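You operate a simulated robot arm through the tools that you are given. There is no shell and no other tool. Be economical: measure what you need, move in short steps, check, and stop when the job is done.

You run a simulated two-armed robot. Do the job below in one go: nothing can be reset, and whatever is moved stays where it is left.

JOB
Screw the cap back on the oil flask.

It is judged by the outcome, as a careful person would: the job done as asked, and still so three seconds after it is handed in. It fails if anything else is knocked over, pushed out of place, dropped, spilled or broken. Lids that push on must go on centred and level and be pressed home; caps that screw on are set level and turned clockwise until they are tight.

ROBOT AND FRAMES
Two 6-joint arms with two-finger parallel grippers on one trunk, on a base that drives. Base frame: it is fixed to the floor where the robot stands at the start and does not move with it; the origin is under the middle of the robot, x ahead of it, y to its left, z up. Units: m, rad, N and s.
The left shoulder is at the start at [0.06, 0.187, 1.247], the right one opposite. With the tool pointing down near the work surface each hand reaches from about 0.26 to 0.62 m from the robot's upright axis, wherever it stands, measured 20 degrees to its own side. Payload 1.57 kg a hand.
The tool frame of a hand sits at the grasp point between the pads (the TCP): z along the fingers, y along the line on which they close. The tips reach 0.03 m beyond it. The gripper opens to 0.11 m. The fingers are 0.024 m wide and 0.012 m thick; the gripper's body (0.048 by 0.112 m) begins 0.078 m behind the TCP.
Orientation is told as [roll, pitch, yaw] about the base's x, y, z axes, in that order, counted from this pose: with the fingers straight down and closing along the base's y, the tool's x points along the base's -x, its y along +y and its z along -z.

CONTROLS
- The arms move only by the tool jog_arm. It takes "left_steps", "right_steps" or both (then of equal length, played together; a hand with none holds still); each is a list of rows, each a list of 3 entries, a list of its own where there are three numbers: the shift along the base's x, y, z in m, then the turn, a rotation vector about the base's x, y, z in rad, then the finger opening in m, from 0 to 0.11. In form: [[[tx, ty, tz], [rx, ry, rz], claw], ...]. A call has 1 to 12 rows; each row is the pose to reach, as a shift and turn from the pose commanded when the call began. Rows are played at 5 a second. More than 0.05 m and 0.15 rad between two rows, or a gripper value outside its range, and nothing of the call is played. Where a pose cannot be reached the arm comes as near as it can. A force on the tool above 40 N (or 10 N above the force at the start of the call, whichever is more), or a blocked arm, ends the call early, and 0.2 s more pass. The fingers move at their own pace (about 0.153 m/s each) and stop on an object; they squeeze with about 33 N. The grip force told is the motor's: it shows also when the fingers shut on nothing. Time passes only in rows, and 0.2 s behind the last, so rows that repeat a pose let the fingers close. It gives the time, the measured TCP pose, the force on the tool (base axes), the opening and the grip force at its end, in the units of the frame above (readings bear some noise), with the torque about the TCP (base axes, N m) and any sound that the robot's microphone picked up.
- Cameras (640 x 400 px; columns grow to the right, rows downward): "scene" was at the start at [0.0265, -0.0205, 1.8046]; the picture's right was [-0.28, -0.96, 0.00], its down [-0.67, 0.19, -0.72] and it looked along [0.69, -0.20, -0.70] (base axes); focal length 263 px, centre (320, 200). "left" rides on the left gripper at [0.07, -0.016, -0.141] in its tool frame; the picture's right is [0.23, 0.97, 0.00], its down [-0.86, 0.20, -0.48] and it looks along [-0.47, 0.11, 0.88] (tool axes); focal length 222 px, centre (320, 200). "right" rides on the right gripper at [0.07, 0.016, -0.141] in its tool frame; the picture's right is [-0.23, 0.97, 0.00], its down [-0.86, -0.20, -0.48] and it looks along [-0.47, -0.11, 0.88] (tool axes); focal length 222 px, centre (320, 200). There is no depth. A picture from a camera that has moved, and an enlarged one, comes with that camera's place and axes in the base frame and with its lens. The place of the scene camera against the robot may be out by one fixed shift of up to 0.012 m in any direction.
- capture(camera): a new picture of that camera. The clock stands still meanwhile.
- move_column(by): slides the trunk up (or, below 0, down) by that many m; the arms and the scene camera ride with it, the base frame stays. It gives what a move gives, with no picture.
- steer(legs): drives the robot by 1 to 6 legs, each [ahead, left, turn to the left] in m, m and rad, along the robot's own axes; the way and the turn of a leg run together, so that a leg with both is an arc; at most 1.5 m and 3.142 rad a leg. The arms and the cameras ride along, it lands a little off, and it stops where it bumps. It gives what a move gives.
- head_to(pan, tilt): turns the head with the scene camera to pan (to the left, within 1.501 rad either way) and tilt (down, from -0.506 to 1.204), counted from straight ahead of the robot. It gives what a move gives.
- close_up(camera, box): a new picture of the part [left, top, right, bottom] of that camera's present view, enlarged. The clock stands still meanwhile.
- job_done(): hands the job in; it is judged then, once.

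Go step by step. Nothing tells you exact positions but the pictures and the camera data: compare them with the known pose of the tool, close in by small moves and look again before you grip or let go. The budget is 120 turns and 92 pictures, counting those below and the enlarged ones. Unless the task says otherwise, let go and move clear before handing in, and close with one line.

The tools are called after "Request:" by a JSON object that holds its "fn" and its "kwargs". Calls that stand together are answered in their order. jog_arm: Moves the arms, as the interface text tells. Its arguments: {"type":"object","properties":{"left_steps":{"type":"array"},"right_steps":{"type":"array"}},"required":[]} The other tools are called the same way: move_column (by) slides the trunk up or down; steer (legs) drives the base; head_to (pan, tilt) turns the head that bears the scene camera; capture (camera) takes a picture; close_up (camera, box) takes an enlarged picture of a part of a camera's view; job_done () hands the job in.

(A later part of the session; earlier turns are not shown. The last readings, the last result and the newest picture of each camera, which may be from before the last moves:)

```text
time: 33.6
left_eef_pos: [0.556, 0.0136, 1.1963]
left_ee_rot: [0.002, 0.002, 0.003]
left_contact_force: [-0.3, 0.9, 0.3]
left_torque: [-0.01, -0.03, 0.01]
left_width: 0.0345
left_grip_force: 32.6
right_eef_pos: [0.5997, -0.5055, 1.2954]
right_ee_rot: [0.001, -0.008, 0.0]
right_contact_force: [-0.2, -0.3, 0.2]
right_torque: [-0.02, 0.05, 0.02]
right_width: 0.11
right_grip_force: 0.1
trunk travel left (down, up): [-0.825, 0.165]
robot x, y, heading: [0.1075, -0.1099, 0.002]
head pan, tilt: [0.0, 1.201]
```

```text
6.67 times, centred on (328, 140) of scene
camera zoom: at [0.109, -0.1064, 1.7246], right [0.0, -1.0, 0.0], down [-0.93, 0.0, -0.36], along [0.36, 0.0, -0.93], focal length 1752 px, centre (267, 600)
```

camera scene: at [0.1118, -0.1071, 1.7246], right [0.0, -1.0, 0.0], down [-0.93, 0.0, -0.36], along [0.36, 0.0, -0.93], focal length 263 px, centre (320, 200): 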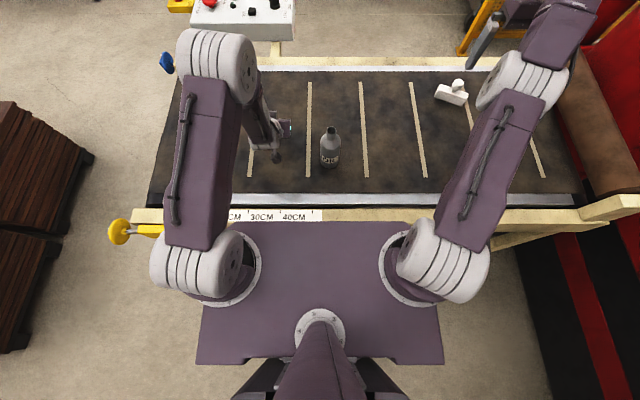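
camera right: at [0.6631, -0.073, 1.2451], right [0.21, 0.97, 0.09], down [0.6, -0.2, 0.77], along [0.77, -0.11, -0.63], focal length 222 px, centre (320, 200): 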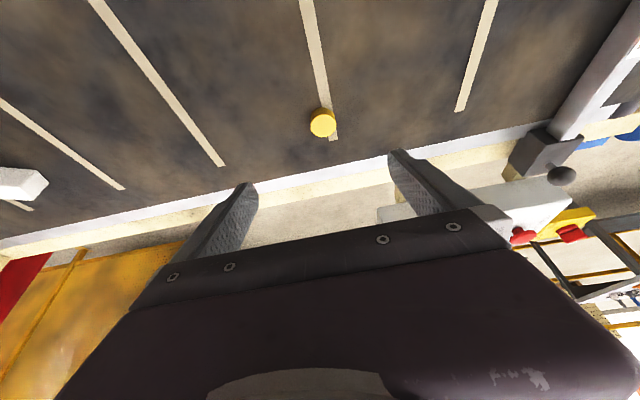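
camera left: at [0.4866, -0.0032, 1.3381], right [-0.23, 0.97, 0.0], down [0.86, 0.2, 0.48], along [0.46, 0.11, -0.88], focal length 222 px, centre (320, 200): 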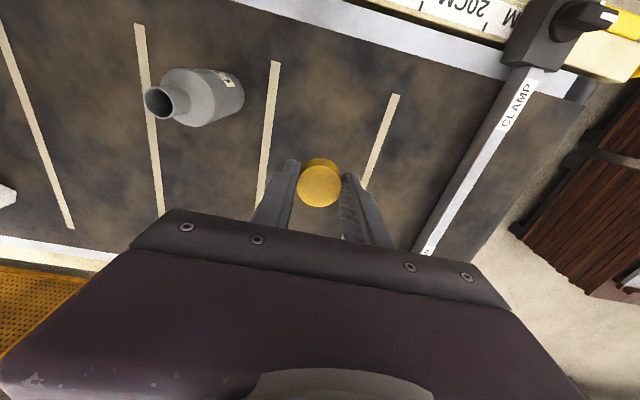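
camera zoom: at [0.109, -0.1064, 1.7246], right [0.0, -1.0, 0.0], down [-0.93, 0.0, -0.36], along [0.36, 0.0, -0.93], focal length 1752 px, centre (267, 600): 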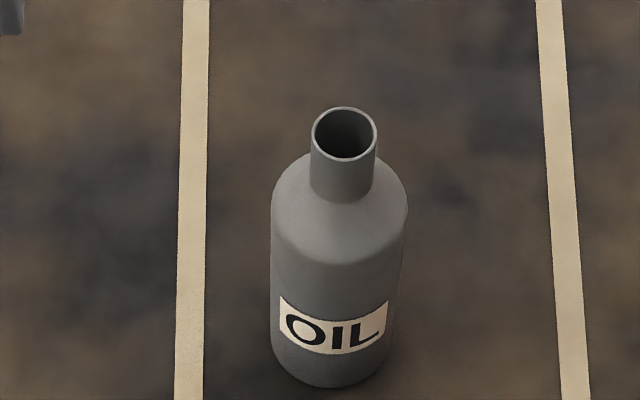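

The flask mouth is at about (0.539, -0.141, 1.12), with a neck 0.029 m and body 0.063 m across. Next I'll turn the right hand so it can hold the flask body from the right side, starting with the yaw in free air.

Request:
{"fn": "jog_arm", "kwargs": {"right_steps": [[[-0.01, 0, 0], [0, 0, -0.145], 0.11], [[-0.02, 0, 0], [0, 0, -0.29], 0.11], [[-0.03, 0, 0], [0, 0, -0.435], 0.11], [[-0.04, 0, 0], [0, 0, -0.58], 0.11], [[-0.05, 0, 0], [0, 0, -0.725], 0.11], [[-0.06, 0, 0], [0, 0, -0.87], 0.11], [[-0.06, 0, 0], [0, 0, -1.015], 0.11], [[-0.06, 0, 0], [0, 0, -1.16], 0.11], [[-0.06, 0, 0], [0, 0, -1.305], 0.11], [[-0.06, 0, 0], [0, 0, -1.45], 0.11], [[-0.06, 0, 0], [0, 0, -1.571], 0.11]]}}

```text
time: 36.0
left_eef_pos: [0.5575, 0.0141, 1.1958]
left_ee_rot: [0.002, 0.001, 0.002]
left_contact_force: [0.7, 0.3, 0.3]
left_torque: [0.0, 0.01, -0.01]
left_width: 0.0343
left_grip_force: 32.6
right_eef_pos: [0.5882, -0.5333, 1.295]
right_ee_rot: [0.0, -0.007, -1.57]
right_contact_force: [-0.1, -0.1, -0.6]
right_torque: [0.0, -0.02, 0.01]
right_width: 0.1101
right_grip_force: 0.1
right hand out of reach, approached as far as the arm can: row 1, 2, 3, 4, 5, 6, 7, 8, 9, 10, 11
trunk travel left (down, up): [-0.825, 0.165]
robot x, y, heading: [0.1067, -0.1066, 0.002]
head pan, tilt: [0.0, 1.201]
```

Yaw worked. Now I'll lower the hand and tilt the fingers toward the flask (+y), still at a distance.

Request:
{"fn": "jog_arm", "kwargs": {"right_steps": [[[-0.01, 0.02, -0.04], [0, 0, 0], 0.11], [[-0.03, 0.03, -0.08], [0.1, 0, 0], 0.11], [[-0.04, 0.05, -0.12], [0.2, 0, 0], 0.11], [[-0.05, 0.07, -0.15], [0.3, 0, 0], 0.11], [[-0.05, 0.09, -0.17], [0.4, 0, 0], 0.11], [[-0.05, 0.11, -0.19], [0.5, 0, 0], 0.11], [[-0.05, 0.13, -0.2], [0.6, 0, 0], 0.11], [[-0.05, 0.15, -0.21], [0.7, 0, 0], 0.11], [[-0.05, 0.16, -0.22], [0.8, 0, 0], 0.11], [[-0.05, 0.17, -0.22], [0.9, 0, 0], 0.11], [[-0.05, 0.18, -0.22], [1.0, 0, 0], 0.11], [[-0.05, 0.18, -0.22], [1.1, 0, 0], 0.11]]}}

Request:
{"fn": "capture", "kwargs": {"camera": "right"}}

Request:
{"fn": "capture", "kwargs": {"camera": "scene"}}

```text
time: 38.6
left_eef_pos: [0.5582, 0.0141, 1.1961]
left_ee_rot: [0.002, 0.0, 0.001]
left_contact_force: [-0.2, 0.9, -0.2]
left_torque: [0.04, -0.01, 0.0]
left_width: 0.0343
left_grip_force: 32.4
right_eef_pos: [0.5843, -0.3993, 1.0725]
right_ee_rot: [-0.012, 1.091, -1.565]
right_contact_force: [-0.2, -0.3, 0.3]
right_torque: [-0.01, -0.01, -0.01]
right_width: 0.11
right_grip_force: 0.0
right hand out of reach, approached as far as the arm can: row 1, 2, 3, 4, 5, 6, 7, 8, 9, 10, 11, 12
trunk travel left (down, up): [-0.825, 0.165]
robot x, y, heading: [0.1061, -0.1081, 0.002]
head pan, tilt: [0.0, 1.201]
```

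```text
57 pictures are left
camera right: at [0.6038, -0.4918, 1.2012], right [0.97, -0.09, -0.21], down [-0.19, -0.82, -0.54], along [-0.12, 0.56, -0.82], focal length 222 px, centre (320, 200)
```

right: 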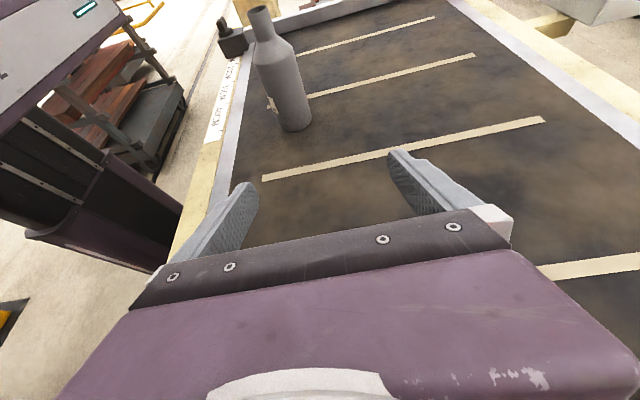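

```text
56 pictures are left
camera scene: at [0.1111, -0.1074, 1.7247], right [0.0, -1.0, 0.0], down [-0.93, 0.0, -0.36], along [0.36, 0.0, -0.93], focal length 263 px, centre (320, 200)
```

scene: 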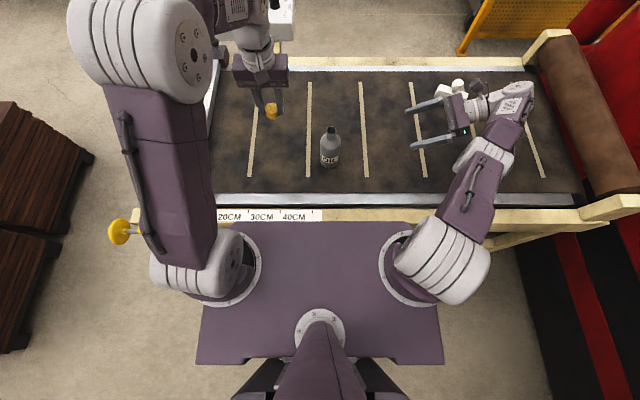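

The hand is oriented well. I'll move toward the flask but stop short to align x.

Request:
{"fn": "jog_arm", "kwargs": {"right_steps": [[[-0.005, 0.03, -0.01], [0, 0, 0], 0.11], [[-0.015, 0.06, -0.02], [0, 0, 0], 0.11], [[-0.025, 0.09, -0.03], [0, 0, 0], 0.11], [[-0.035, 0.11, -0.045], [0, 0, 0], 0.11], [[-0.045, 0.13, -0.06], [0, 0, 0], 0.11], [[-0.045, 0.13, -0.06], [0, 0, 0], 0.11]]}}

Request:
{"fn": "capture", "kwargs": {"camera": "right"}}

```text
time: 39.9
left_eef_pos: [0.5551, 0.0107, 1.1953]
left_ee_rot: [0.004, 0.001, -0.001]
left_contact_force: [-0.4, 0.1, -1.3]
left_torque: [0.01, -0.02, -0.02]
left_width: 0.034
left_grip_force: 33.1
right_eef_pos: [0.5962, -0.3267, 0.9744]
right_ee_rot: [0.009, 1.098, -1.561]
right_contact_force: [-0.5, 0.0, 0.5]
right_torque: [-0.01, -0.02, -0.01]
right_width: 0.1099
right_grip_force: 0.0
right hand out of reach, approached as far as the arm can: row 1, 2, 3, 4, 5, 6
trunk travel left (down, up): [-0.825, 0.165]
robot x, y, heading: [0.1073, -0.1089, -0.004]
head pan, tilt: [0.0, 1.201]
stopped in row 6 (right hand): the force on the tool passed its limit (the readings are from after the stop); the commanded pose is now the measured one
```

```text
55 pictures are left
camera right: at [0.6129, -0.4216, 1.1028], right [0.97, -0.1, -0.2], down [-0.2, -0.81, -0.55], along [-0.11, 0.57, -0.81], focal length 222 px, centre (320, 200)
```

right: 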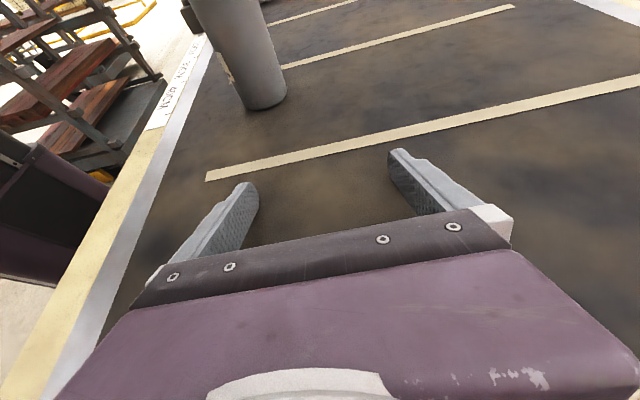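

The arm limit made the hand dip and its tips brushed the table, but the flask is untouched. I'll lift it and use a steeper hand (less tilt), which should be easier to reach.

Request:
{"fn": "jog_arm", "kwargs": {"right_steps": [[[0, -0.01, 0.03], [0, 0, 0], 0.11], [[0, -0.02, 0.06], [0, 0, 0], 0.11], [[0, -0.02, 0.09], [-0.1, 0, 0], 0.11], [[0, -0.02, 0.1], [-0.2, 0, 0], 0.11], [[-0.01, -0.01, 0.1], [-0.3, 0, 0], 0.11], [[-0.02, 0.0, 0.1], [-0.35, 0, 0], 0.11], [[-0.035, 0.01, 0.1], [-0.35, 0, 0], 0.11], [[-0.055, 0.02, 0.1], [-0.35, 0, 0], 0.11], [[-0.055, 0.02, 0.1], [-0.35, 0, 0], 0.11]]}}

Request:
{"fn": "capture", "kwargs": {"camera": "scene"}}

```text
time: 41.9
left_eef_pos: [0.5579, 0.0136, 1.1963]
left_ee_rot: [0.002, 0.001, -0.001]
left_contact_force: [0.5, -1.3, -0.1]
left_torque: [-0.01, 0.01, -0.01]
left_width: 0.034
left_grip_force: 33.0
right_eef_pos: [0.6293, -0.3637, 1.0321]
right_ee_rot: [0.027, 0.832, -1.517]
right_contact_force: [-0.2, 1.0, 0.3]
right_torque: [-0.04, -0.05, -0.01]
right_width: 0.1099
right_grip_force: 0.0
right hand out of reach, approached as far as the arm can: row 1, 2, 3, 4, 5, 6, 7, 8, 9
trunk travel left (down, up): [-0.825, 0.165]
robot x, y, heading: [0.1097, -0.109, -0.001]
head pan, tilt: [0.0, 1.201]
```

```text
54 pictures are left
camera scene: at [0.1091, -0.1063, 1.7246], right [0.0, -1.0, 0.0], down [-0.93, 0.0, -0.36], along [0.36, 0.0, -0.93], focal length 263 px, centre (320, 200)
```

scene: 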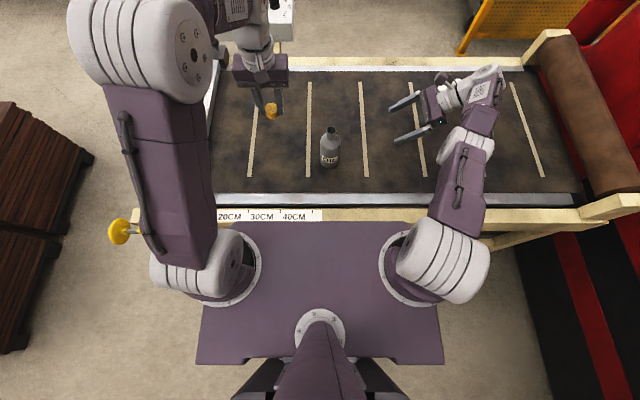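

This wrist arrangement is at a joint limit. I'll go back to vertical and try the opposite yaw (+90°), which mirrors the tilt that worked earlier.

Request:
{"fn": "jog_arm", "kwargs": {"right_steps": [[[0, -0.02, 0.03], [-0.14, 0, 0], 0.11], [[0, -0.04, 0.06], [-0.28, 0, 0], 0.11], [[0, -0.05, 0.09], [-0.42, 0, 0], 0.11], [[-0.01, -0.06, 0.12], [-0.56, 0, 0], 0.11], [[-0.02, -0.06, 0.15], [-0.7, 0, 0], 0.11], [[-0.03, -0.06, 0.17], [-0.83, 0, 0], 0.11], [[-0.03, -0.06, 0.17], [-0.83, 0, 0], 0.11]]}}

Request:
{"fn": "jog_arm", "kwargs": {"right_steps": [[[0, 0, 0], [0, 0, 0.14], 0.11], [[0, 0, 0], [0, 0, 0.28], 0.11], [[0, 0, 0], [0, 0, 0.42], 0.11], [[0, 0, 0], [0, 0, 0.56], 0.11], [[0, 0, 0], [0, 0, 0.7], 0.11], [[0, 0, 0], [0, 0, 0.84], 0.11], [[0, 0, 0], [0, 0, 0.98], 0.11], [[0, 0, 0], [0, 0, 1.12], 0.11], [[0, 0, 0], [0, 0, 1.26], 0.11], [[0, 0, 0], [0, 0, 1.4], 0.11], [[0, 0, 0], [0, 0, 1.52], 0.11]]}}

```text
time: 43.5
left_eef_pos: [0.5583, 0.0128, 1.1956]
left_ee_rot: [0.002, 0.002, -0.001]
left_contact_force: [-0.1, -0.3, -0.3]
left_torque: [0.05, 0.0, 0.0]
left_width: 0.0344
left_grip_force: 33.0
right_eef_pos: [0.6301, -0.4299, 1.2812]
right_ee_rot: [-0.023, 0.009, -1.535]
right_contact_force: [0.0, -0.3, -0.4]
right_torque: [0.0, -0.02, -0.02]
right_width: 0.1099
right_grip_force: 0.1
right hand out of reach, approached as far as the arm can: row 1, 2, 3, 4, 5, 6, 7
trunk travel left (down, up): [-0.825, 0.165]
robot x, y, heading: [0.1033, -0.11, 0.001]
head pan, tilt: [0.0, 1.201]
```

```text
time: 45.9
left_eef_pos: [0.5595, 0.0127, 1.1957]
left_ee_rot: [0.002, 0.001, 0.001]
left_contact_force: [0.4, 0.0, -0.1]
left_torque: [0.01, 0.0, 0.02]
left_width: 0.0344
left_grip_force: 32.7
right_eef_pos: [0.6297, -0.4309, 1.2888]
right_ee_rot: [-0.011, 0.01, -0.011]
right_contact_force: [-0.1, 0.2, 1.0]
right_torque: [0.01, 0.04, 0.0]
right_width: 0.11
right_grip_force: 0.0
right hand out of reach, approached as far as the arm can: row 2, 3, 4, 5, 6, 7, 8, 9, 10, 11
trunk travel left (down, up): [-0.825, 0.165]
robot x, y, heading: [0.1091, -0.1085, -0.004]
head pan, tilt: [0.0, 1.201]
```

Request:
{"fn": "jog_arm", "kwargs": {"right_steps": [[[-0.02, 0, -0.04], [0.01, -0.01, 0.01], 0.11], [[-0.04, 0, -0.08], [0.01, -0.01, 0.14], 0.11], [[-0.06, 0, -0.11], [0.01, -0.01, 0.28], 0.11], [[-0.08, 0, -0.12], [0.01, -0.01, 0.42], 0.11], [[-0.08, 0, -0.12], [0.01, -0.01, 0.56], 0.11], [[-0.08, 0, -0.12], [0.01, -0.01, 0.7], 0.11], [[-0.08, 0, -0.12], [0.01, -0.01, 0.84], 0.11], [[-0.08, 0, -0.12], [0.01, -0.01, 0.98], 0.11], [[-0.08, 0, -0.12], [0.01, -0.01, 1.12], 0.11], [[-0.08, 0, -0.12], [0.01, -0.01, 1.26], 0.11], [[-0.08, 0, -0.12], [0.01, -0.01, 1.4], 0.11], [[-0.08, 0, -0.12], [0.01, -0.01, 1.54], 0.11]]}}

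Request:
{"fn": "capture", "kwargs": {"camera": "scene"}}

```text
time: 48.5
left_eef_pos: [0.5578, 0.0132, 1.1958]
left_ee_rot: [0.002, 0.002, 0.0]
left_contact_force: [0.9, -0.5, -0.1]
left_torque: [0.02, -0.02, 0.0]
left_width: 0.0345
left_grip_force: 33.2
right_eef_pos: [0.6214, -0.4573, 1.2694]
right_ee_rot: [0.041, -0.024, 1.527]
right_contact_force: [-0.3, 0.0, -0.6]
right_torque: [0.02, 0.0, -0.01]
right_width: 0.11
right_grip_force: 0.1
right hand out of reach, approached as far as the arm can: row 1, 2, 3, 4, 5, 6, 7, 8, 9, 10, 11, 12
trunk travel left (down, up): [-0.825, 0.165]
robot x, y, heading: [0.1085, -0.1061, 0.0]
head pan, tilt: [0.0, 1.201]
```

```text
53 pictures are left
camera scene: at [0.1109, -0.1071, 1.7246], right [0.0, -1.0, 0.0], down [-0.93, 0.0, -0.36], along [0.36, 0.0, -0.93], focal length 263 px, centre (320, 200)
```

scene: 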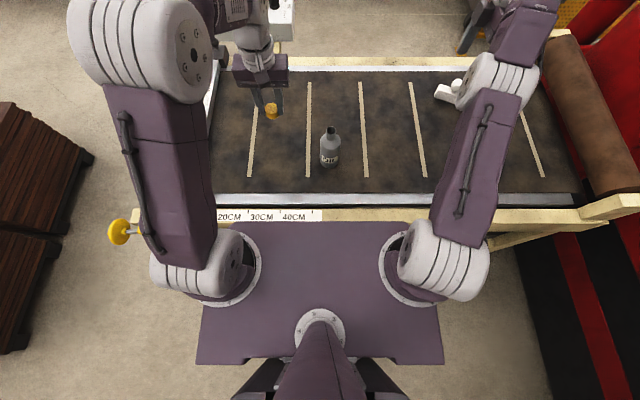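

The right arm seems stuck nearly straight. I'll look at it more closely from the head.

Request:
{"fn": "head_to", "kwargs": {"pan": -0.55, "tilt": 0.6}}

Request:
{"fn": "capture", "kwargs": {"camera": "scene"}}

```text
time: 49.5
left_eef_pos: [0.5585, 0.0122, 1.1958]
left_ee_rot: [0.002, 0.001, 0.0]
left_contact_force: [-0.3, 0.0, 0.0]
left_torque: [-0.02, -0.03, 0.0]
left_width: 0.0342
left_grip_force: 33.1
right_eef_pos: [0.6218, -0.4571, 1.2702]
right_ee_rot: [0.041, -0.024, 1.523]
right_contact_force: [0.4, -0.2, 0.3]
right_torque: [-0.03, 0.01, -0.02]
right_width: 0.1101
right_grip_force: 0.0
trunk travel left (down, up): [-0.825, 0.165]
robot x, y, heading: [0.1088, -0.1082, -0.0]
head pan, tilt: [-0.55, 0.6]
```

```text
52 pictures are left
camera scene: at [0.1303, -0.1532, 1.7691], right [-0.52, -0.85, 0.0], down [-0.48, 0.3, -0.82], along [0.7, -0.43, -0.57], focal length 263 px, centre (320, 200)
```

scene: 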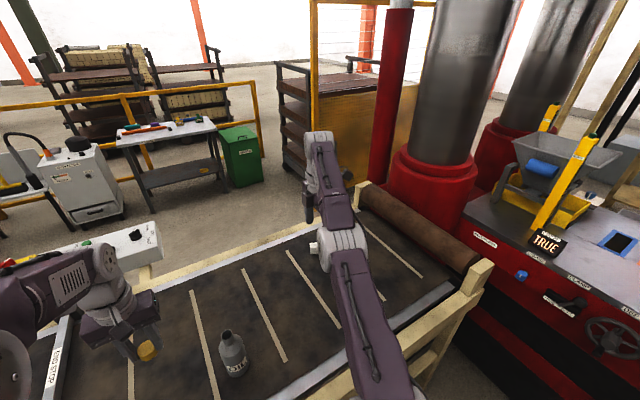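

The arm is locked out straight at the elbow. I'll stretch it outward, then come down and in, so the elbow bends the normal (upward) way.

Request:
{"fn": "jog_arm", "kwargs": {"right_steps": [[[0.03, -0.01, 0.02], [0, 0, 0], 0.11], [[0.06, -0.02, 0.035], [0, 0, 0], 0.11], [[0.075, -0.025, 0.0], [0, 0, 0], 0.11], [[0.085, -0.03, -0.045], [0, 0, 0], 0.11], [[0.085, -0.03, -0.09], [0, 0, 0], 0.11], [[0.07, -0.025, -0.13], [0, 0, 0], 0.11], [[0.04, -0.015, -0.165], [0, 0, 0], 0.11], [[0.01, -0.01, -0.19], [0, 0, 0], 0.11], [[-0.02, 0.0, -0.2], [0, 0, 0], 0.11], [[-0.05, 0, -0.2], [0, 0, 0], 0.11], [[-0.08, 0, -0.2], [0, 0, 0], 0.11]]}}

Request:
{"fn": "capture", "kwargs": {"camera": "scene"}}

```text
time: 51.9
left_eef_pos: [0.5572, 0.0136, 1.195]
left_ee_rot: [0.002, 0.002, 0.001]
left_contact_force: [1.1, -0.8, -0.6]
left_torque: [-0.03, 0.01, 0.0]
left_width: 0.0345
left_grip_force: 32.5
right_eef_pos: [0.6588, -0.4813, 1.0831]
right_ee_rot: [0.045, -0.027, 1.524]
right_contact_force: [0.5, -0.7, 0.4]
right_torque: [0.02, -0.01, 0.02]
right_width: 0.1098
right_grip_force: 0.0
right hand out of reach, approached as far as the arm can: row 1, 2, 3, 4, 5, 6, 8, 9, 10, 11
trunk travel left (down, up): [-0.825, 0.165]
robot x, y, heading: [0.1058, -0.1064, 0.0]
head pan, tilt: [-0.55, 0.6]
```

```text
51 pictures are left
camera scene: at [0.1301, -0.1534, 1.7692], right [-0.52, -0.85, 0.0], down [-0.48, 0.3, -0.83], along [0.7, -0.43, -0.56], focal length 263 px, centre (320, 200)
```

scene: 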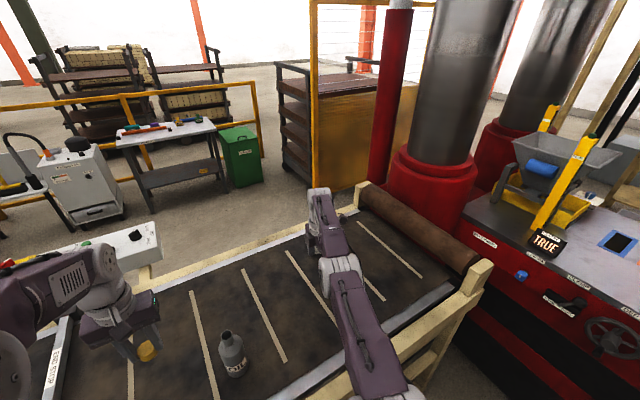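

Still bent the wrong way. I'll raise the hand while stretching well beyond reach to pull the elbow through straight, then sweep down and in.

Request:
{"fn": "jog_arm", "kwargs": {"right_steps": [[[0.02, -0.007, 0.045], [0, 0, 0], 0.11], [[0.04, -0.014, 0.09], [0, 0, 0], 0.11], [[0.06, -0.02, 0.135], [0, 0, 0], 0.11], [[0.08, -0.027, 0.18], [0, 0, 0], 0.11], [[0.1, -0.033, 0.225], [0, 0, 0], 0.11], [[0.13, -0.04, 0.26], [0, 0, 0], 0.11], [[0.165, -0.055, 0.29], [0, 0, 0], 0.11], [[0.205, -0.07, 0.31], [0, 0, 0], 0.11], [[0.245, -0.08, 0.33], [0, 0, 0], 0.11], [[0.245, -0.08, 0.33], [0, 0, 0], 0.11], [[0.265, -0.09, 0.285], [0, 0, 0], 0.11], [[0.28, -0.095, 0.24], [0, 0, 0], 0.11]]}}

Request:
{"fn": "capture", "kwargs": {"camera": "scene"}}

```text
refused: row 11 steps farther than a row can; nothing moved
```

```text
50 pictures are left
camera scene: at [0.1301, -0.1534, 1.7692], right [-0.52, -0.85, 0.0], down [-0.48, 0.3, -0.83], along [0.7, -0.43, -0.56], focal length 263 px, centre (320, 200)
```

scene: 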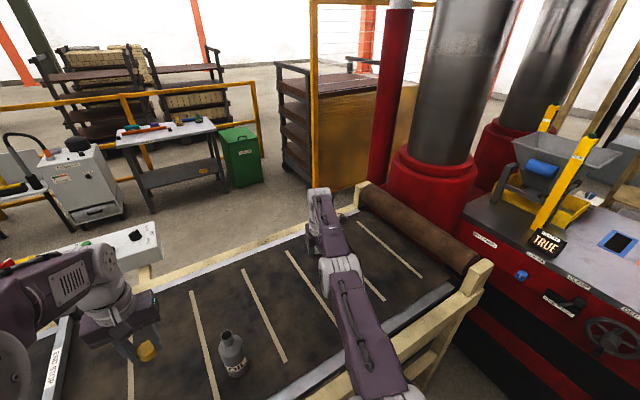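

Request:
{"fn": "jog_arm", "kwargs": {"right_steps": [[[0.02, -0.007, 0.04], [0, 0, 0], 0.11], [[0.04, -0.014, 0.08], [0, 0, 0], 0.11], [[0.06, -0.02, 0.12], [0, 0, 0], 0.11], [[0.08, -0.027, 0.16], [0, 0, 0], 0.11], [[0.1, -0.033, 0.2], [0, 0, 0], 0.11], [[0.13, -0.04, 0.235], [0, 0, 0], 0.11], [[0.165, -0.05, 0.26], [0, 0, 0], 0.11], [[0.205, -0.06, 0.275], [0, 0, 0], 0.11], [[0.245, -0.07, 0.285], [0, 0, 0], 0.11], [[0.265, -0.08, 0.25], [0, 0, 0], 0.11], [[0.28, -0.085, 0.21], [0, 0, 0], 0.11], [[0.29, -0.09, 0.17], [0, 0, 0], 0.11]]}}

Request:
{"fn": "jog_arm", "kwargs": {"right_steps": [[[0.02, -0.005, -0.04], [0, 0, 0], 0.11], [[0.02, -0.005, -0.08], [0, 0, 0], 0.11], [[0.0, -0.005, -0.12], [0, 0, 0], 0.11], [[-0.03, 0, -0.15], [0, 0, 0], 0.11], [[-0.06, 0, -0.18], [0, 0, 0], 0.11], [[-0.09, 0, -0.2], [0, 0, 0], 0.11], [[-0.13, 0, -0.2], [0, 0, 0], 0.11]]}}

Request:
{"fn": "capture", "kwargs": {"camera": "scene"}}

```text
time: 54.5
left_eef_pos: [0.5583, 0.012, 1.1962]
left_ee_rot: [0.001, 0.002, 0.0]
left_contact_force: [-0.4, 0.2, -0.2]
left_torque: [-0.03, 0.0, 0.02]
left_width: 0.0344
left_grip_force: 33.3
right_eef_pos: [0.6448, -0.4688, 1.2061]
right_ee_rot: [0.042, -0.024, 1.526]
right_contact_force: [0.2, -0.9, -0.1]
right_torque: [-0.02, -0.02, 0.01]
right_width: 0.11
right_grip_force: 0.0
right hand out of reach, approached as far as the arm can: row 1, 2, 3, 4, 5, 6, 7, 8, 9, 10, 11, 12
trunk travel left (down, up): [-0.825, 0.165]
robot x, y, heading: [0.11, -0.109, -0.006]
head pan, tilt: [-0.55, 0.6]
```

```text
time: 56.0
left_eef_pos: [0.5572, 0.0124, 1.1954]
left_ee_rot: [0.001, -0.002, 0.0]
left_contact_force: [-0.2, 0.0, 0.4]
left_torque: [0.0, -0.03, -0.04]
left_width: 0.0343
left_grip_force: 32.7
right_eef_pos: [0.5269, -0.4494, 1.0095]
right_ee_rot: [0.041, -0.026, 1.525]
right_contact_force: [-0.5, 0.7, 0.3]
right_torque: [-0.01, -0.03, 0.05]
right_width: 0.1101
right_grip_force: 0.0
right hand out of reach, approached as far as the arm can: row 1, 2
trunk travel left (down, up): [-0.825, 0.165]
robot x, y, heading: [0.1055, -0.1063, -0.004]
head pan, tilt: [-0.55, 0.6]
```

```text
49 pictures are left
camera scene: at [0.1281, -0.1532, 1.7692], right [-0.52, -0.85, 0.0], down [-0.48, 0.3, -0.83], along [0.7, -0.43, -0.56], focal length 263 px, centre (320, 200)
```

scene: 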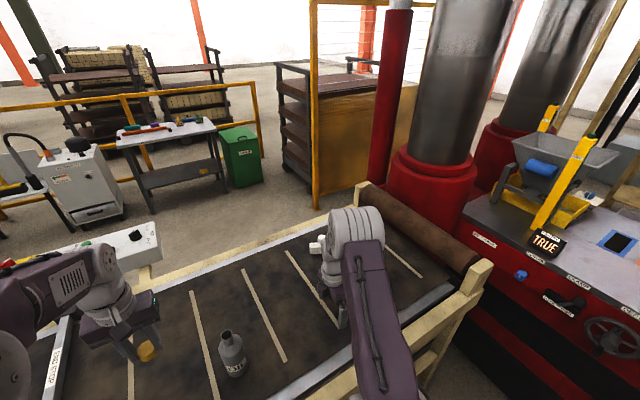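

The elbow is bent the normal way again. Now I'll tilt the fingers toward the flask from here.

Request:
{"fn": "jog_arm", "kwargs": {"right_steps": [[[0.0, 0.01, 0.03], [0.06, 0.02, 0.04], 0.11], [[0.005, 0.02, 0.05], [0.16, 0.02, 0.04], 0.11], [[0.01, 0.03, 0.05], [0.26, 0.02, 0.04], 0.11], [[0.012, 0.04, 0.05], [0.36, 0.02, 0.04], 0.11], [[0.012, 0.06, 0.05], [0.46, 0.02, 0.04], 0.11], [[0.012, 0.08, 0.05], [0.56, 0.02, 0.04], 0.11], [[0.012, 0.1, 0.05], [0.66, 0.02, 0.04], 0.11], [[0.012, 0.12, 0.05], [0.76, 0.02, 0.04], 0.11], [[0.012, 0.14, 0.05], [0.86, 0.02, 0.04], 0.11]]}}

Request:
{"fn": "capture", "kwargs": {"camera": "right"}}

Request:
{"fn": "capture", "kwargs": {"camera": "scene"}}

```text
time: 58.0
left_eef_pos: [0.5583, 0.0122, 1.1952]
left_ee_rot: [0.001, 0.003, 0.001]
left_contact_force: [-0.8, 0.3, 0.4]
left_torque: [0.01, -0.02, 0.0]
left_width: 0.0343
left_grip_force: 32.8
right_eef_pos: [0.5411, -0.3074, 1.0578]
right_ee_rot: [0.101, -0.883, 1.54]
right_contact_force: [-0.4, -0.2, 1.1]
right_torque: [0.02, 0.01, -0.02]
right_width: 0.1103
right_grip_force: 0.0
trunk travel left (down, up): [-0.825, 0.165]
robot x, y, heading: [0.1054, -0.1069, 0.002]
head pan, tilt: [-0.55, 0.6]
```

```text
48 pictures are left
camera right: at [0.5365, -0.4617, 1.0953], right [-0.97, 0.1, 0.24], down [0.25, 0.18, 0.95], along [0.05, 0.98, -0.2], focal length 222 px, centre (320, 200)
```

right: 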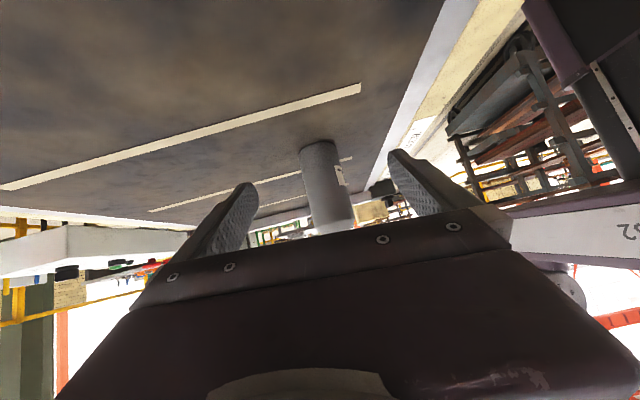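

```text
47 pictures are left
camera scene: at [0.1309, -0.1533, 1.7692], right [-0.52, -0.85, 0.0], down [-0.48, 0.3, -0.82], along [0.7, -0.43, -0.57], focal length 263 px, centre (320, 200)
```

scene: 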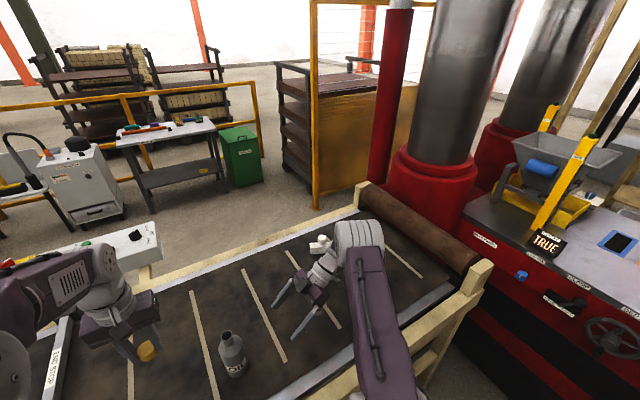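

The flask is centred between the right fingers (x about 0.54). I'll level the grip axis and slide in around the body.

Request:
{"fn": "jog_arm", "kwargs": {"right_steps": [[[0, 0.02, -0.01], [0, -0.03, -0.024], 0.11], [[0, 0.04, -0.02], [0, -0.064, -0.048], 0.11], [[0, 0.06, -0.03], [0, -0.064, -0.048], 0.11], [[0, 0.08, -0.035], [0, -0.064, -0.048], 0.11], [[0, 0.1, -0.038], [0, -0.064, -0.048], 0.11]]}}

Request:
{"fn": "capture", "kwargs": {"camera": "right"}}

```text
time: 59.2
left_eef_pos: [0.5569, 0.014, 1.1954]
left_ee_rot: [0.002, 0.001, 0.0]
left_contact_force: [-0.4, 0.7, -0.6]
left_torque: [0.0, 0.04, 0.01]
left_width: 0.0342
left_grip_force: 33.5
right_eef_pos: [0.5412, -0.2049, 1.0196]
right_ee_rot: [0.0, -0.884, 1.57]
right_contact_force: [0.4, 0.1, -0.5]
right_torque: [-0.05, 0.0, 0.01]
right_width: 0.1099
right_grip_force: 0.1
trunk travel left (down, up): [-0.825, 0.165]
robot x, y, heading: [0.1098, -0.1107, -0.006]
head pan, tilt: [-0.55, 0.6]
```

```text
46 pictures are left
camera right: at [0.5265, -0.3603, 1.0567], right [-0.97, 0.15, 0.17], down [0.2, 0.17, 0.96], along [0.11, 0.97, -0.2], focal length 222 px, centre (320, 200)
```

right: 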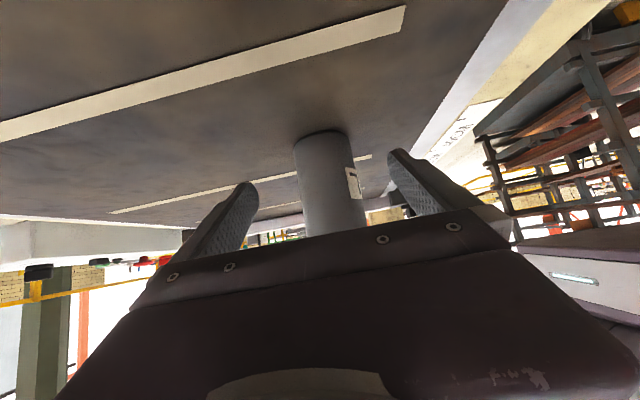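

Centred. I'll slide the last stretch and close gently.

Request:
{"fn": "jog_arm", "kwargs": {"right_steps": [[[0, 0.02, 0], [0, 0, 0], 0.11], [[0, 0.04, 0], [0, 0, 0], 0.11], [[0, 0.055, 0], [0, 0, 0], 0.11], [[0, 0.055, 0], [0, 0, 0], 0.11]]}}

Request:
{"fn": "capture", "kwargs": {"camera": "right"}}

Request:
{"fn": "close_up", "kwargs": {"camera": "scene", "box": [160, 280, 352, 400]}}

```text
time: 60.2
left_eef_pos: [0.5591, 0.0124, 1.1962]
left_ee_rot: [0.002, 0.001, 0.001]
left_contact_force: [0.2, -0.6, 0.4]
left_torque: [0.03, 0.02, -0.03]
left_width: 0.0344
left_grip_force: 33.0
right_eef_pos: [0.5418, -0.1522, 1.0194]
right_ee_rot: [-0.005, -0.883, 1.57]
right_contact_force: [-0.7, -0.1, -1.0]
right_torque: [0.0, 0.0, 0.0]
right_width: 0.1099
right_grip_force: 0.0
trunk travel left (down, up): [-0.825, 0.165]
robot x, y, heading: [0.1102, -0.1066, -0.005]
head pan, tilt: [-0.55, 0.6]
```

```text
45 pictures are left
camera right: at [0.5268, -0.3064, 1.0567], right [-0.97, 0.15, 0.18], down [0.2, 0.17, 0.96], along [0.11, 0.97, -0.2], focal length 222 px, centre (320, 200)
```

right: 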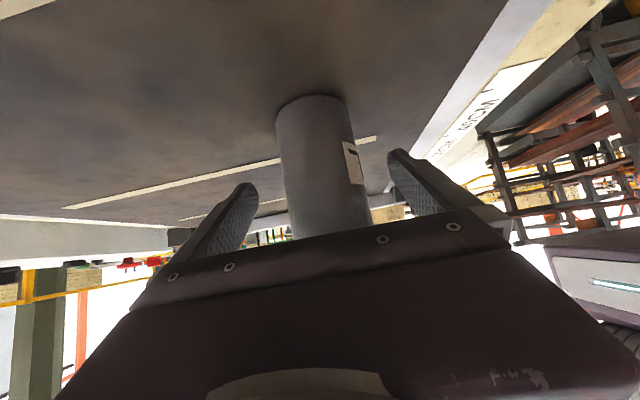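

```text
3.33 times, centred on (256, 340) of scene
camera zoom: at [0.1303, -0.1536, 1.7692], right [-0.52, -0.85, 0.0], down [-0.48, 0.3, -0.82], along [0.7, -0.43, -0.57], focal length 876 px, centre (533, -267)
```

zoom: 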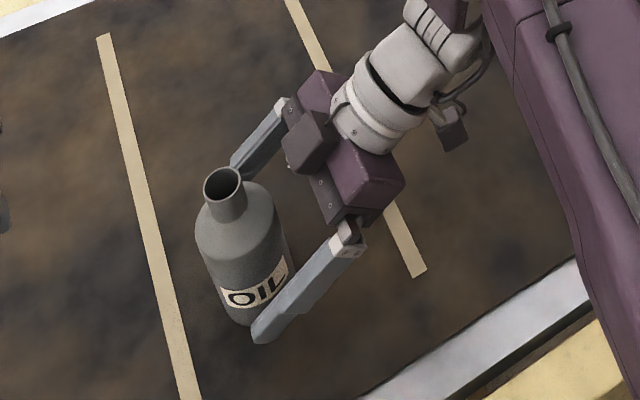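

Both fingers straddle the flask body, so I'll close slowly.

Request:
{"fn": "jog_arm", "kwargs": {"right_steps": [[[0, 0, 0], [0, 0, 0], 0.09], [[0, 0, 0], [0, 0, 0], 0.08], [[0, 0, 0], [0, 0, 0], 0.07], [[0, 0, 0], [0, 0, 0], 0.064], [[0, 0, 0], [0, 0, 0], 0.058], [[0, 0, 0], [0, 0, 0], 0.05], [[0, 0, 0], [0, 0, 0], 0.05]]}}

Request:
{"fn": "close_up", "kwargs": {"camera": "scene", "box": [160, 280, 352, 400]}}

Request:
{"fn": "close_up", "kwargs": {"camera": "left", "box": [130, 50, 258, 130]}}

```text
time: 61.9
left_eef_pos: [0.5577, 0.0136, 1.1968]
left_ee_rot: [0.001, 0.002, -0.001]
left_contact_force: [-0.3, 0.7, -0.4]
left_torque: [0.0, -0.01, 0.01]
left_width: 0.0343
left_grip_force: 32.8
right_eef_pos: [0.5413, -0.1519, 1.0201]
right_ee_rot: [-0.002, -0.885, 1.571]
right_contact_force: [-2.4, 0.2, 1.1]
right_torque: [0.0, 0.09, 0.03]
right_width: 0.0579
right_grip_force: 32.9
trunk travel left (down, up): [-0.825, 0.165]
robot x, y, heading: [0.1071, -0.1114, -0.004]
head pan, tilt: [-0.55, 0.6]
```

```text
3.33 times, centred on (256, 340) of scene
camera zoom: at [0.1294, -0.1535, 1.7692], right [-0.52, -0.85, 0.0], down [-0.48, 0.3, -0.83], along [0.7, -0.43, -0.56], focal length 876 px, centre (533, -267)
```

zoom: 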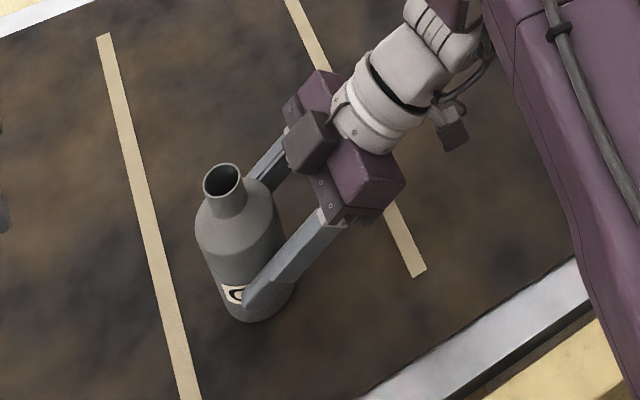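

```text
5.00 times, centred on (194, 90) of left
camera zoom: at [0.488, -0.0043, 1.3377], right [-0.23, 0.97, 0.0], down [0.86, 0.2, 0.48], along [0.46, 0.11, -0.88], focal length 1111 px, centre (950, 750)
```

zoom: 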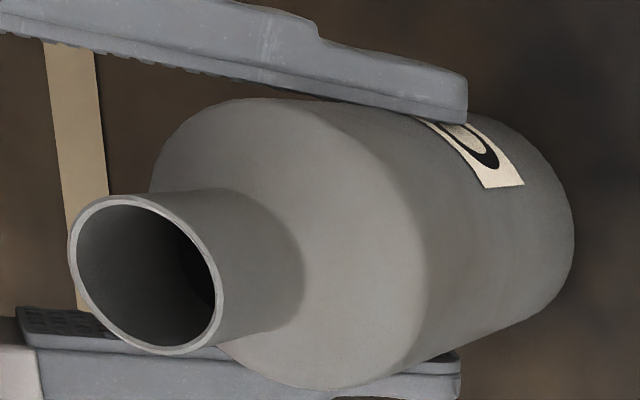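

The flask is held upright with its axis at x about 0.541. Now I'll bring the cap above the mouth while winding the left hand counter-clockwise, so there's room to turn clockwise.

Request:
{"fn": "jog_arm", "kwargs": {"left_steps": [[[0, 0, 0.01], [0, 0, 0.14], 0.02], [[0, 0, 0.01], [0, 0, 0.28], 0.02], [[0, 0, 0.01], [0, 0, 0.42], 0.02], [[0, 0, 0.01], [0, 0, 0.56], 0.02], [[0, -0.02, 0.01], [0, 0, 0.7], 0.02], [[-0.005, -0.04, 0.01], [0, 0, 0.84], 0.02], [[-0.01, -0.06, 0.01], [0, 0, 0.98], 0.02], [[-0.015, -0.08, 0.01], [0, 0, 1.12], 0.02], [[-0.017, -0.1, 0.01], [0, 0, 1.26], 0.02], [[-0.017, -0.12, 0.01], [0, 0, 1.4], 0.02], [[-0.017, -0.14, 0.01], [0, 0, 1.5], 0.02], [[-0.017, -0.155, 0.01], [0, 0, 1.5], 0.02]]}}

Request:
{"fn": "capture", "kwargs": {"camera": "left"}}

Request:
{"fn": "capture", "kwargs": {"camera": "scene"}}

```text
time: 64.5
left_eef_pos: [0.5414, -0.1417, 1.2069]
left_ee_rot: [0.001, 0.001, 1.502]
left_contact_force: [0.3, 0.6, -0.8]
left_torque: [-0.03, -0.01, -0.01]
left_width: 0.0341
left_grip_force: 32.9
right_eef_pos: [0.5419, -0.1522, 1.0189]
right_ee_rot: [-0.003, -0.886, 1.572]
right_contact_force: [-2.0, -0.3, 1.0]
right_torque: [0.02, 0.02, 0.02]
right_width: 0.0581
right_grip_force: 33.2
trunk travel left (down, up): [-0.825, 0.165]
robot x, y, heading: [0.1086, -0.1138, 0.001]
head pan, tilt: [-0.55, 0.6]
```

```text
41 pictures are left
camera left: at [0.5531, -0.2132, 1.348], right [-0.99, -0.16, 0.0], down [-0.14, 0.87, 0.48], along [-0.08, 0.47, -0.88], focal length 222 px, centre (320, 200)
```

left: 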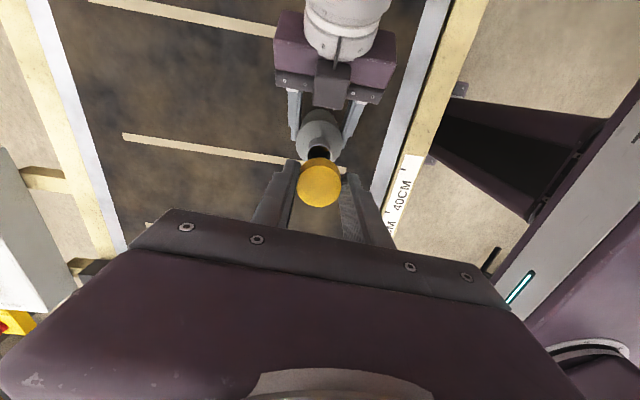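

```text
40 pictures are left
camera scene: at [0.1298, -0.1536, 1.7692], right [-0.52, -0.85, 0.0], down [-0.48, 0.3, -0.83], along [0.7, -0.43, -0.56], focal length 263 px, centre (320, 200)
```

scene: 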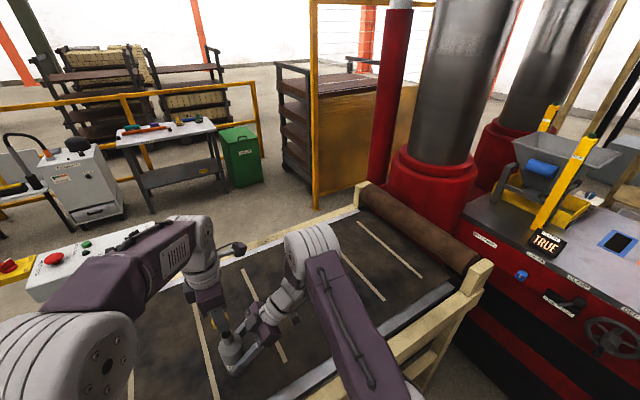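

Request:
{"fn": "close_up", "kwargs": {"camera": "left", "box": [270, 110, 382, 220]}}

Request:
{"fn": "close_up", "kwargs": {"camera": "scene", "box": [180, 290, 292, 400]}}

```text
3.64 times, centred on (326, 165) of left
camera zoom: at [0.5531, -0.2132, 1.348], right [-0.99, -0.16, 0.0], down [-0.14, 0.87, 0.48], along [-0.08, 0.47, -0.88], focal length 808 px, centre (298, 327)
```

zoom: 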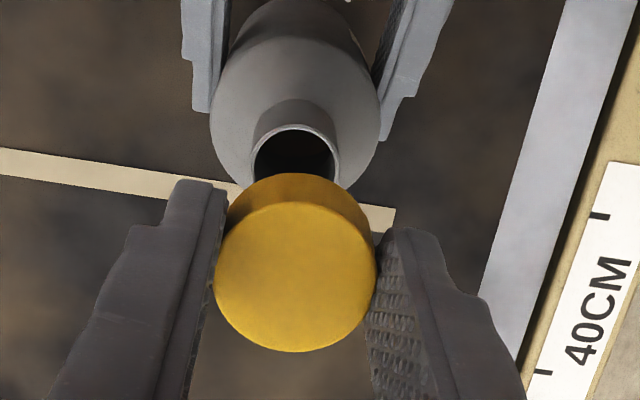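

```text
3.64 times, centred on (236, 345) of scene
camera zoom: at [0.1298, -0.1536, 1.7692], right [-0.52, -0.85, 0.0], down [-0.48, 0.3, -0.83], along [0.7, -0.43, -0.56], focal length 956 px, centre (626, -327)
```

zoom: 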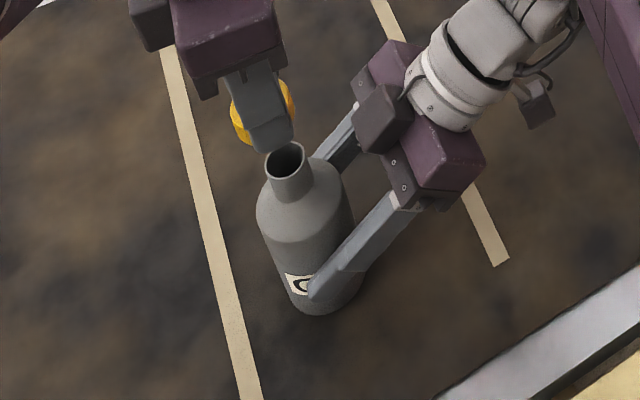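

Cap and mouth are aligned within about 1 mm. I'll lower in small steps toward contact.

Request:
{"fn": "jog_arm", "kwargs": {"left_steps": [[[0.0005, -0.0003, -0.02], [0, 0, 0], 0.02], [[0.0005, -0.0003, -0.04], [0, 0, 0], 0.02], [[0.0005, -0.0003, -0.046], [0, 0, 0], 0.02], [[0.0005, -0.0003, -0.05], [0, 0, 0], 0.02]]}}

Request:
{"fn": "close_up", "kwargs": {"camera": "scene", "box": [180, 290, 292, 400]}}

```text
time: 65.5
left_eef_pos: [0.5411, -0.1434, 1.1557]
left_ee_rot: [0.001, 0.001, 1.502]
left_contact_force: [-0.5, 0.4, 0.1]
left_torque: [-0.02, -0.03, 0.01]
left_width: 0.0342
left_grip_force: 32.9
right_eef_pos: [0.5409, -0.1521, 1.0189]
right_ee_rot: [-0.002, -0.886, 1.571]
right_contact_force: [-1.1, -0.3, 1.9]
right_torque: [0.07, 0.0, 0.05]
right_width: 0.0581
right_grip_force: 32.5
trunk travel left (down, up): [-0.825, 0.165]
robot x, y, heading: [0.1081, -0.1076, 0.0]
head pan, tilt: [-0.55, 0.6]
```

```text
3.64 times, centred on (236, 345) of scene
camera zoom: at [0.1297, -0.1534, 1.7692], right [-0.52, -0.85, 0.0], down [-0.48, 0.3, -0.83], along [0.7, -0.43, -0.56], focal length 956 px, centre (626, -327)
```

zoom: 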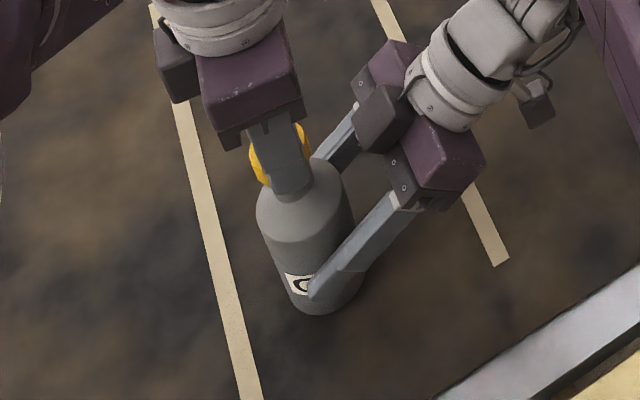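

Request:
{"fn": "jog_arm", "kwargs": {"left_steps": [[[0, 0, -0.002], [0, 0, 0], 0.02], [[0, 0, -0.004], [0, 0, 0], 0.02], [[0, 0, -0.004], [0, 0, 0], 0.02]]}}

```text
time: 66.2
left_eef_pos: [0.541, -0.1415, 1.1536]
left_ee_rot: [0.001, 0.004, 1.501]
left_contact_force: [-4.8, 1.4, 25.7]
left_torque: [-0.24, 0.18, -0.07]
left_width: 0.0343
left_grip_force: 33.1
right_eef_pos: [0.5419, -0.1515, 1.0193]
right_ee_rot: [-0.003, -0.883, 1.571]
right_contact_force: [7.6, 1.1, -9.9]
right_torque: [0.71, 0.13, -0.13]
right_width: 0.0582
right_grip_force: 33.4
trunk travel left (down, up): [-0.825, 0.165]
robot x, y, heading: [0.1047, -0.1083, 0.0]
head pan, tilt: [-0.55, 0.6]
```

The cap rests on the mouth (25 N). I'll ease the push a little and begin turning clockwise while following down slightly.

Request:
{"fn": "jog_arm", "kwargs": {"left_steps": [[[0.0003, 0, 0.0012], [0, 0, 0], 0.02], [[0.0005, 0, 0.0012], [0, 0, -0.13], 0.02], [[0.0005, 0, 0.0011], [0, 0, -0.26], 0.02], [[0.0005, 0, 0.001], [0, 0, -0.39], 0.02], [[0.0005, 0, 0.0009], [0, 0, -0.52], 0.02], [[0.0005, 0, 0.0008], [0, 0, -0.65], 0.02], [[0.0005, 0, 0.0007], [0, 0, -0.78], 0.02], [[0.0005, 0, 0.0006], [0, 0, -0.91], 0.02], [[0.0005, 0, 0.0005], [0, 0, -1.04], 0.02], [[0.0005, 0, 0.0004], [0, 0, -1.17], 0.02], [[0.0005, 0, 0.0003], [0, 0, -1.3], 0.02]]}}

Request:
{"fn": "close_up", "kwargs": {"camera": "scene", "box": [180, 290, 292, 400]}}

```text
time: 68.7
left_eef_pos: [0.5424, -0.141, 1.1506]
left_ee_rot: [0.004, 0.003, 0.2]
left_contact_force: [-10.0, -1.6, 1.4]
left_torque: [-0.11, 0.38, 0.06]
left_width: 0.0343
left_grip_force: 32.5
right_eef_pos: [0.5424, -0.1519, 1.0204]
right_ee_rot: [-0.003, -0.884, 1.57]
right_contact_force: [9.1, 3.4, 0.6]
right_torque: [-0.01, 0.96, -0.1]
right_width: 0.0584
right_grip_force: 33.0
trunk travel left (down, up): [-0.825, 0.165]
robot x, y, heading: [0.1066, -0.1102, -0.004]
head pan, tilt: [-0.55, 0.6]
```

```text
3.64 times, centred on (236, 345) of scene
camera zoom: at [0.1298, -0.1528, 1.7692], right [-0.52, -0.85, 0.0], down [-0.48, 0.3, -0.83], along [0.7, -0.43, -0.56], focal length 956 px, centre (626, -327)
```

zoom: 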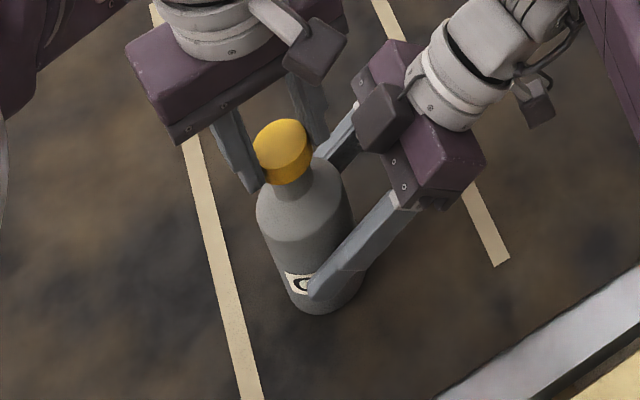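

The cap has engaged and dropped about 3 mm. I'll relieve the side force by shifting 1 mm and keep turning.

Request:
{"fn": "jog_arm", "kwargs": {"left_steps": [[[-0.001, 0, -0.0006], [0, 0, -0.1], 0.02], [[-0.001, 0, -0.0008], [0, 0, -0.24], 0.02], [[-0.001, 0, -0.001], [0, 0, -0.38], 0.02], [[-0.001, 0, -0.0012], [0, 0, -0.52], 0.02], [[-0.001, 0, -0.0014], [0, 0, -0.66], 0.02], [[-0.001, 0, -0.0016], [0, 0, -0.8], 0.02], [[-0.001, 0, -0.0018], [0, 0, -0.94], 0.02], [[-0.001, 0, -0.002], [0, 0, -1.08], 0.02], [[-0.001, 0, -0.0022], [0, 0, -1.22], 0.02], [[-0.001, 0, -0.0024], [0, 0, -1.36], 0.02], [[-0.001, 0, -0.0026], [0, 0, -1.5], 0.02]]}}

Request:
{"fn": "close_up", "kwargs": {"camera": "scene", "box": [180, 290, 292, 400]}}

```text
time: 71.0
left_eef_pos: [0.542, -0.1426, 1.1499]
left_ee_rot: [0.002, 0.002, -1.301]
left_contact_force: [-3.1, 11.9, 0.3]
left_torque: [0.39, 0.06, 0.05]
left_width: 0.0341
left_grip_force: 33.4
right_eef_pos: [0.5418, -0.153, 1.0205]
right_ee_rot: [-0.003, -0.884, 1.572]
right_contact_force: [7.0, -15.8, 10.1]
right_torque: [0.64, 0.0, -0.05]
right_width: 0.0582
right_grip_force: 32.2
trunk travel left (down, up): [-0.825, 0.165]
robot x, y, heading: [0.11, -0.1075, -0.0]
head pan, tilt: [-0.55, 0.6]
```

```text
3.64 times, centred on (236, 345) of scene
camera zoom: at [0.1297, -0.1542, 1.7693], right [-0.52, -0.85, 0.0], down [-0.48, 0.3, -0.83], along [0.7, -0.43, -0.56], focal length 956 px, centre (626, -327)
```

zoom: 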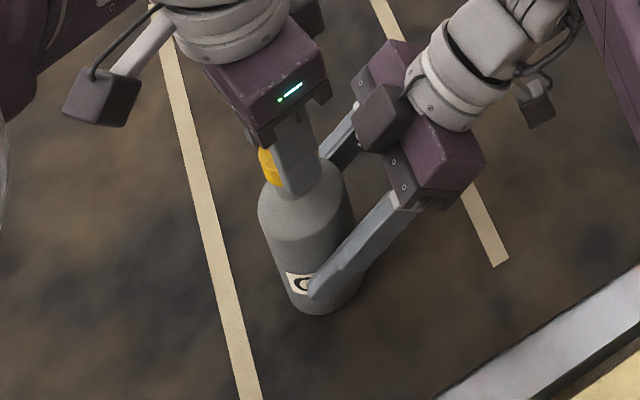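

The side force comes from the cap sitting about 1 mm off-centre in the grip. I'll open, wind back at the same height with the hand centred on the mouth, and regrip.

Request:
{"fn": "jog_arm", "kwargs": {"left_steps": [[[0, 0, 0.0015], [0, 0, 0], 0.04], [[0.0012, -0.0003, 0.0015], [0, 0, 0], 0.06], [[0.0012, -0.0003, 0.0015], [0, 0, 0.14], 0.06], [[0.0012, -0.0003, 0.0015], [0, 0, 0.28], 0.06], [[0.0012, -0.0003, 0.0015], [0, 0, 0.42], 0.06], [[0.0012, -0.0003, 0.0015], [0, 0, 0.56], 0.06], [[0.0012, -0.0003, 0.0015], [0, 0, 0.7], 0.06], [[0.0012, -0.0003, 0.0015], [0, 0, 0.84], 0.06], [[0.0012, -0.0003, 0.0015], [0, 0, 0.98], 0.06], [[0.0012, -0.0003, 0.0015], [0, 0, 1.12], 0.06], [[0.0012, -0.0003, 0.0015], [0, 0, 1.26], 0.06], [[0.0012, -0.0003, 0.0015], [0, 0, 1.4], 0.06]]}}

Request:
{"fn": "close_up", "kwargs": {"camera": "left", "box": [256, 110, 384, 230]}}

Request:
{"fn": "close_up", "kwargs": {"camera": "scene", "box": [180, 290, 292, 400]}}

```text
time: 73.7
left_eef_pos: [0.5418, -0.1425, 1.15]
left_ee_rot: [0.002, 0.001, 0.102]
left_contact_force: [0.2, 0.1, -0.2]
left_torque: [0.01, 0.0, -0.02]
left_width: 0.0599
left_grip_force: 0.0
right_eef_pos: [0.5406, -0.1525, 1.0207]
right_ee_rot: [-0.001, -0.883, 1.57]
right_contact_force: [-0.2, -0.8, 5.5]
right_torque: [-0.21, -0.03, 0.0]
right_width: 0.0582
right_grip_force: 33.4
trunk travel left (down, up): [-0.825, 0.165]
robot x, y, heading: [0.1093, -0.107, -0.003]
head pan, tilt: [-0.55, 0.6]
```

```text
3.33 times, centred on (320, 170) of left
camera zoom: at [0.4742, -0.1666, 1.2929], right [-0.33, 0.95, 0.0], down [0.83, 0.29, 0.48], along [0.45, 0.16, -0.88], focal length 740 px, centre (320, 300)
```

zoom: 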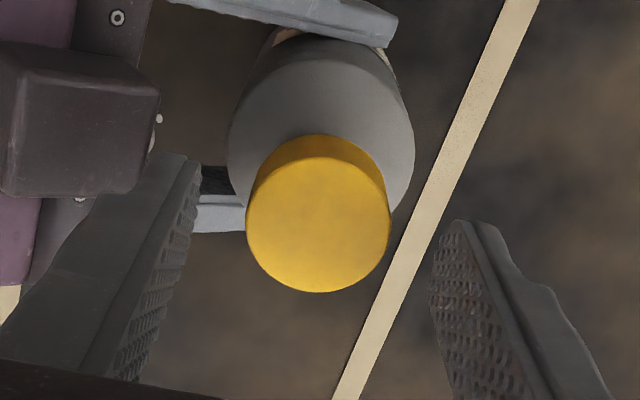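

```text
3.64 times, centred on (236, 345) of scene
camera zoom: at [0.1296, -0.1536, 1.7692], right [-0.52, -0.85, 0.0], down [-0.48, 0.3, -0.83], along [0.7, -0.43, -0.56], focal length 956 px, centre (626, -327)
```

zoom: 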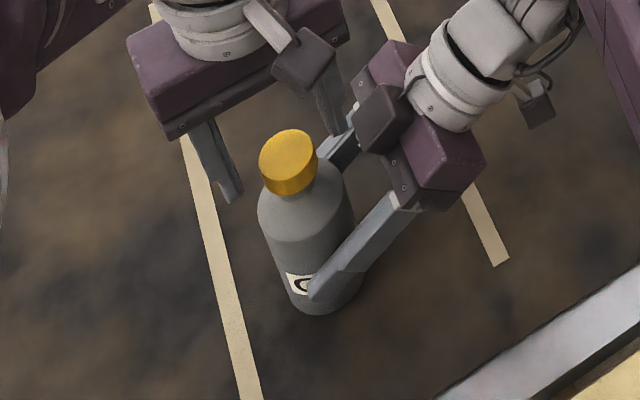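

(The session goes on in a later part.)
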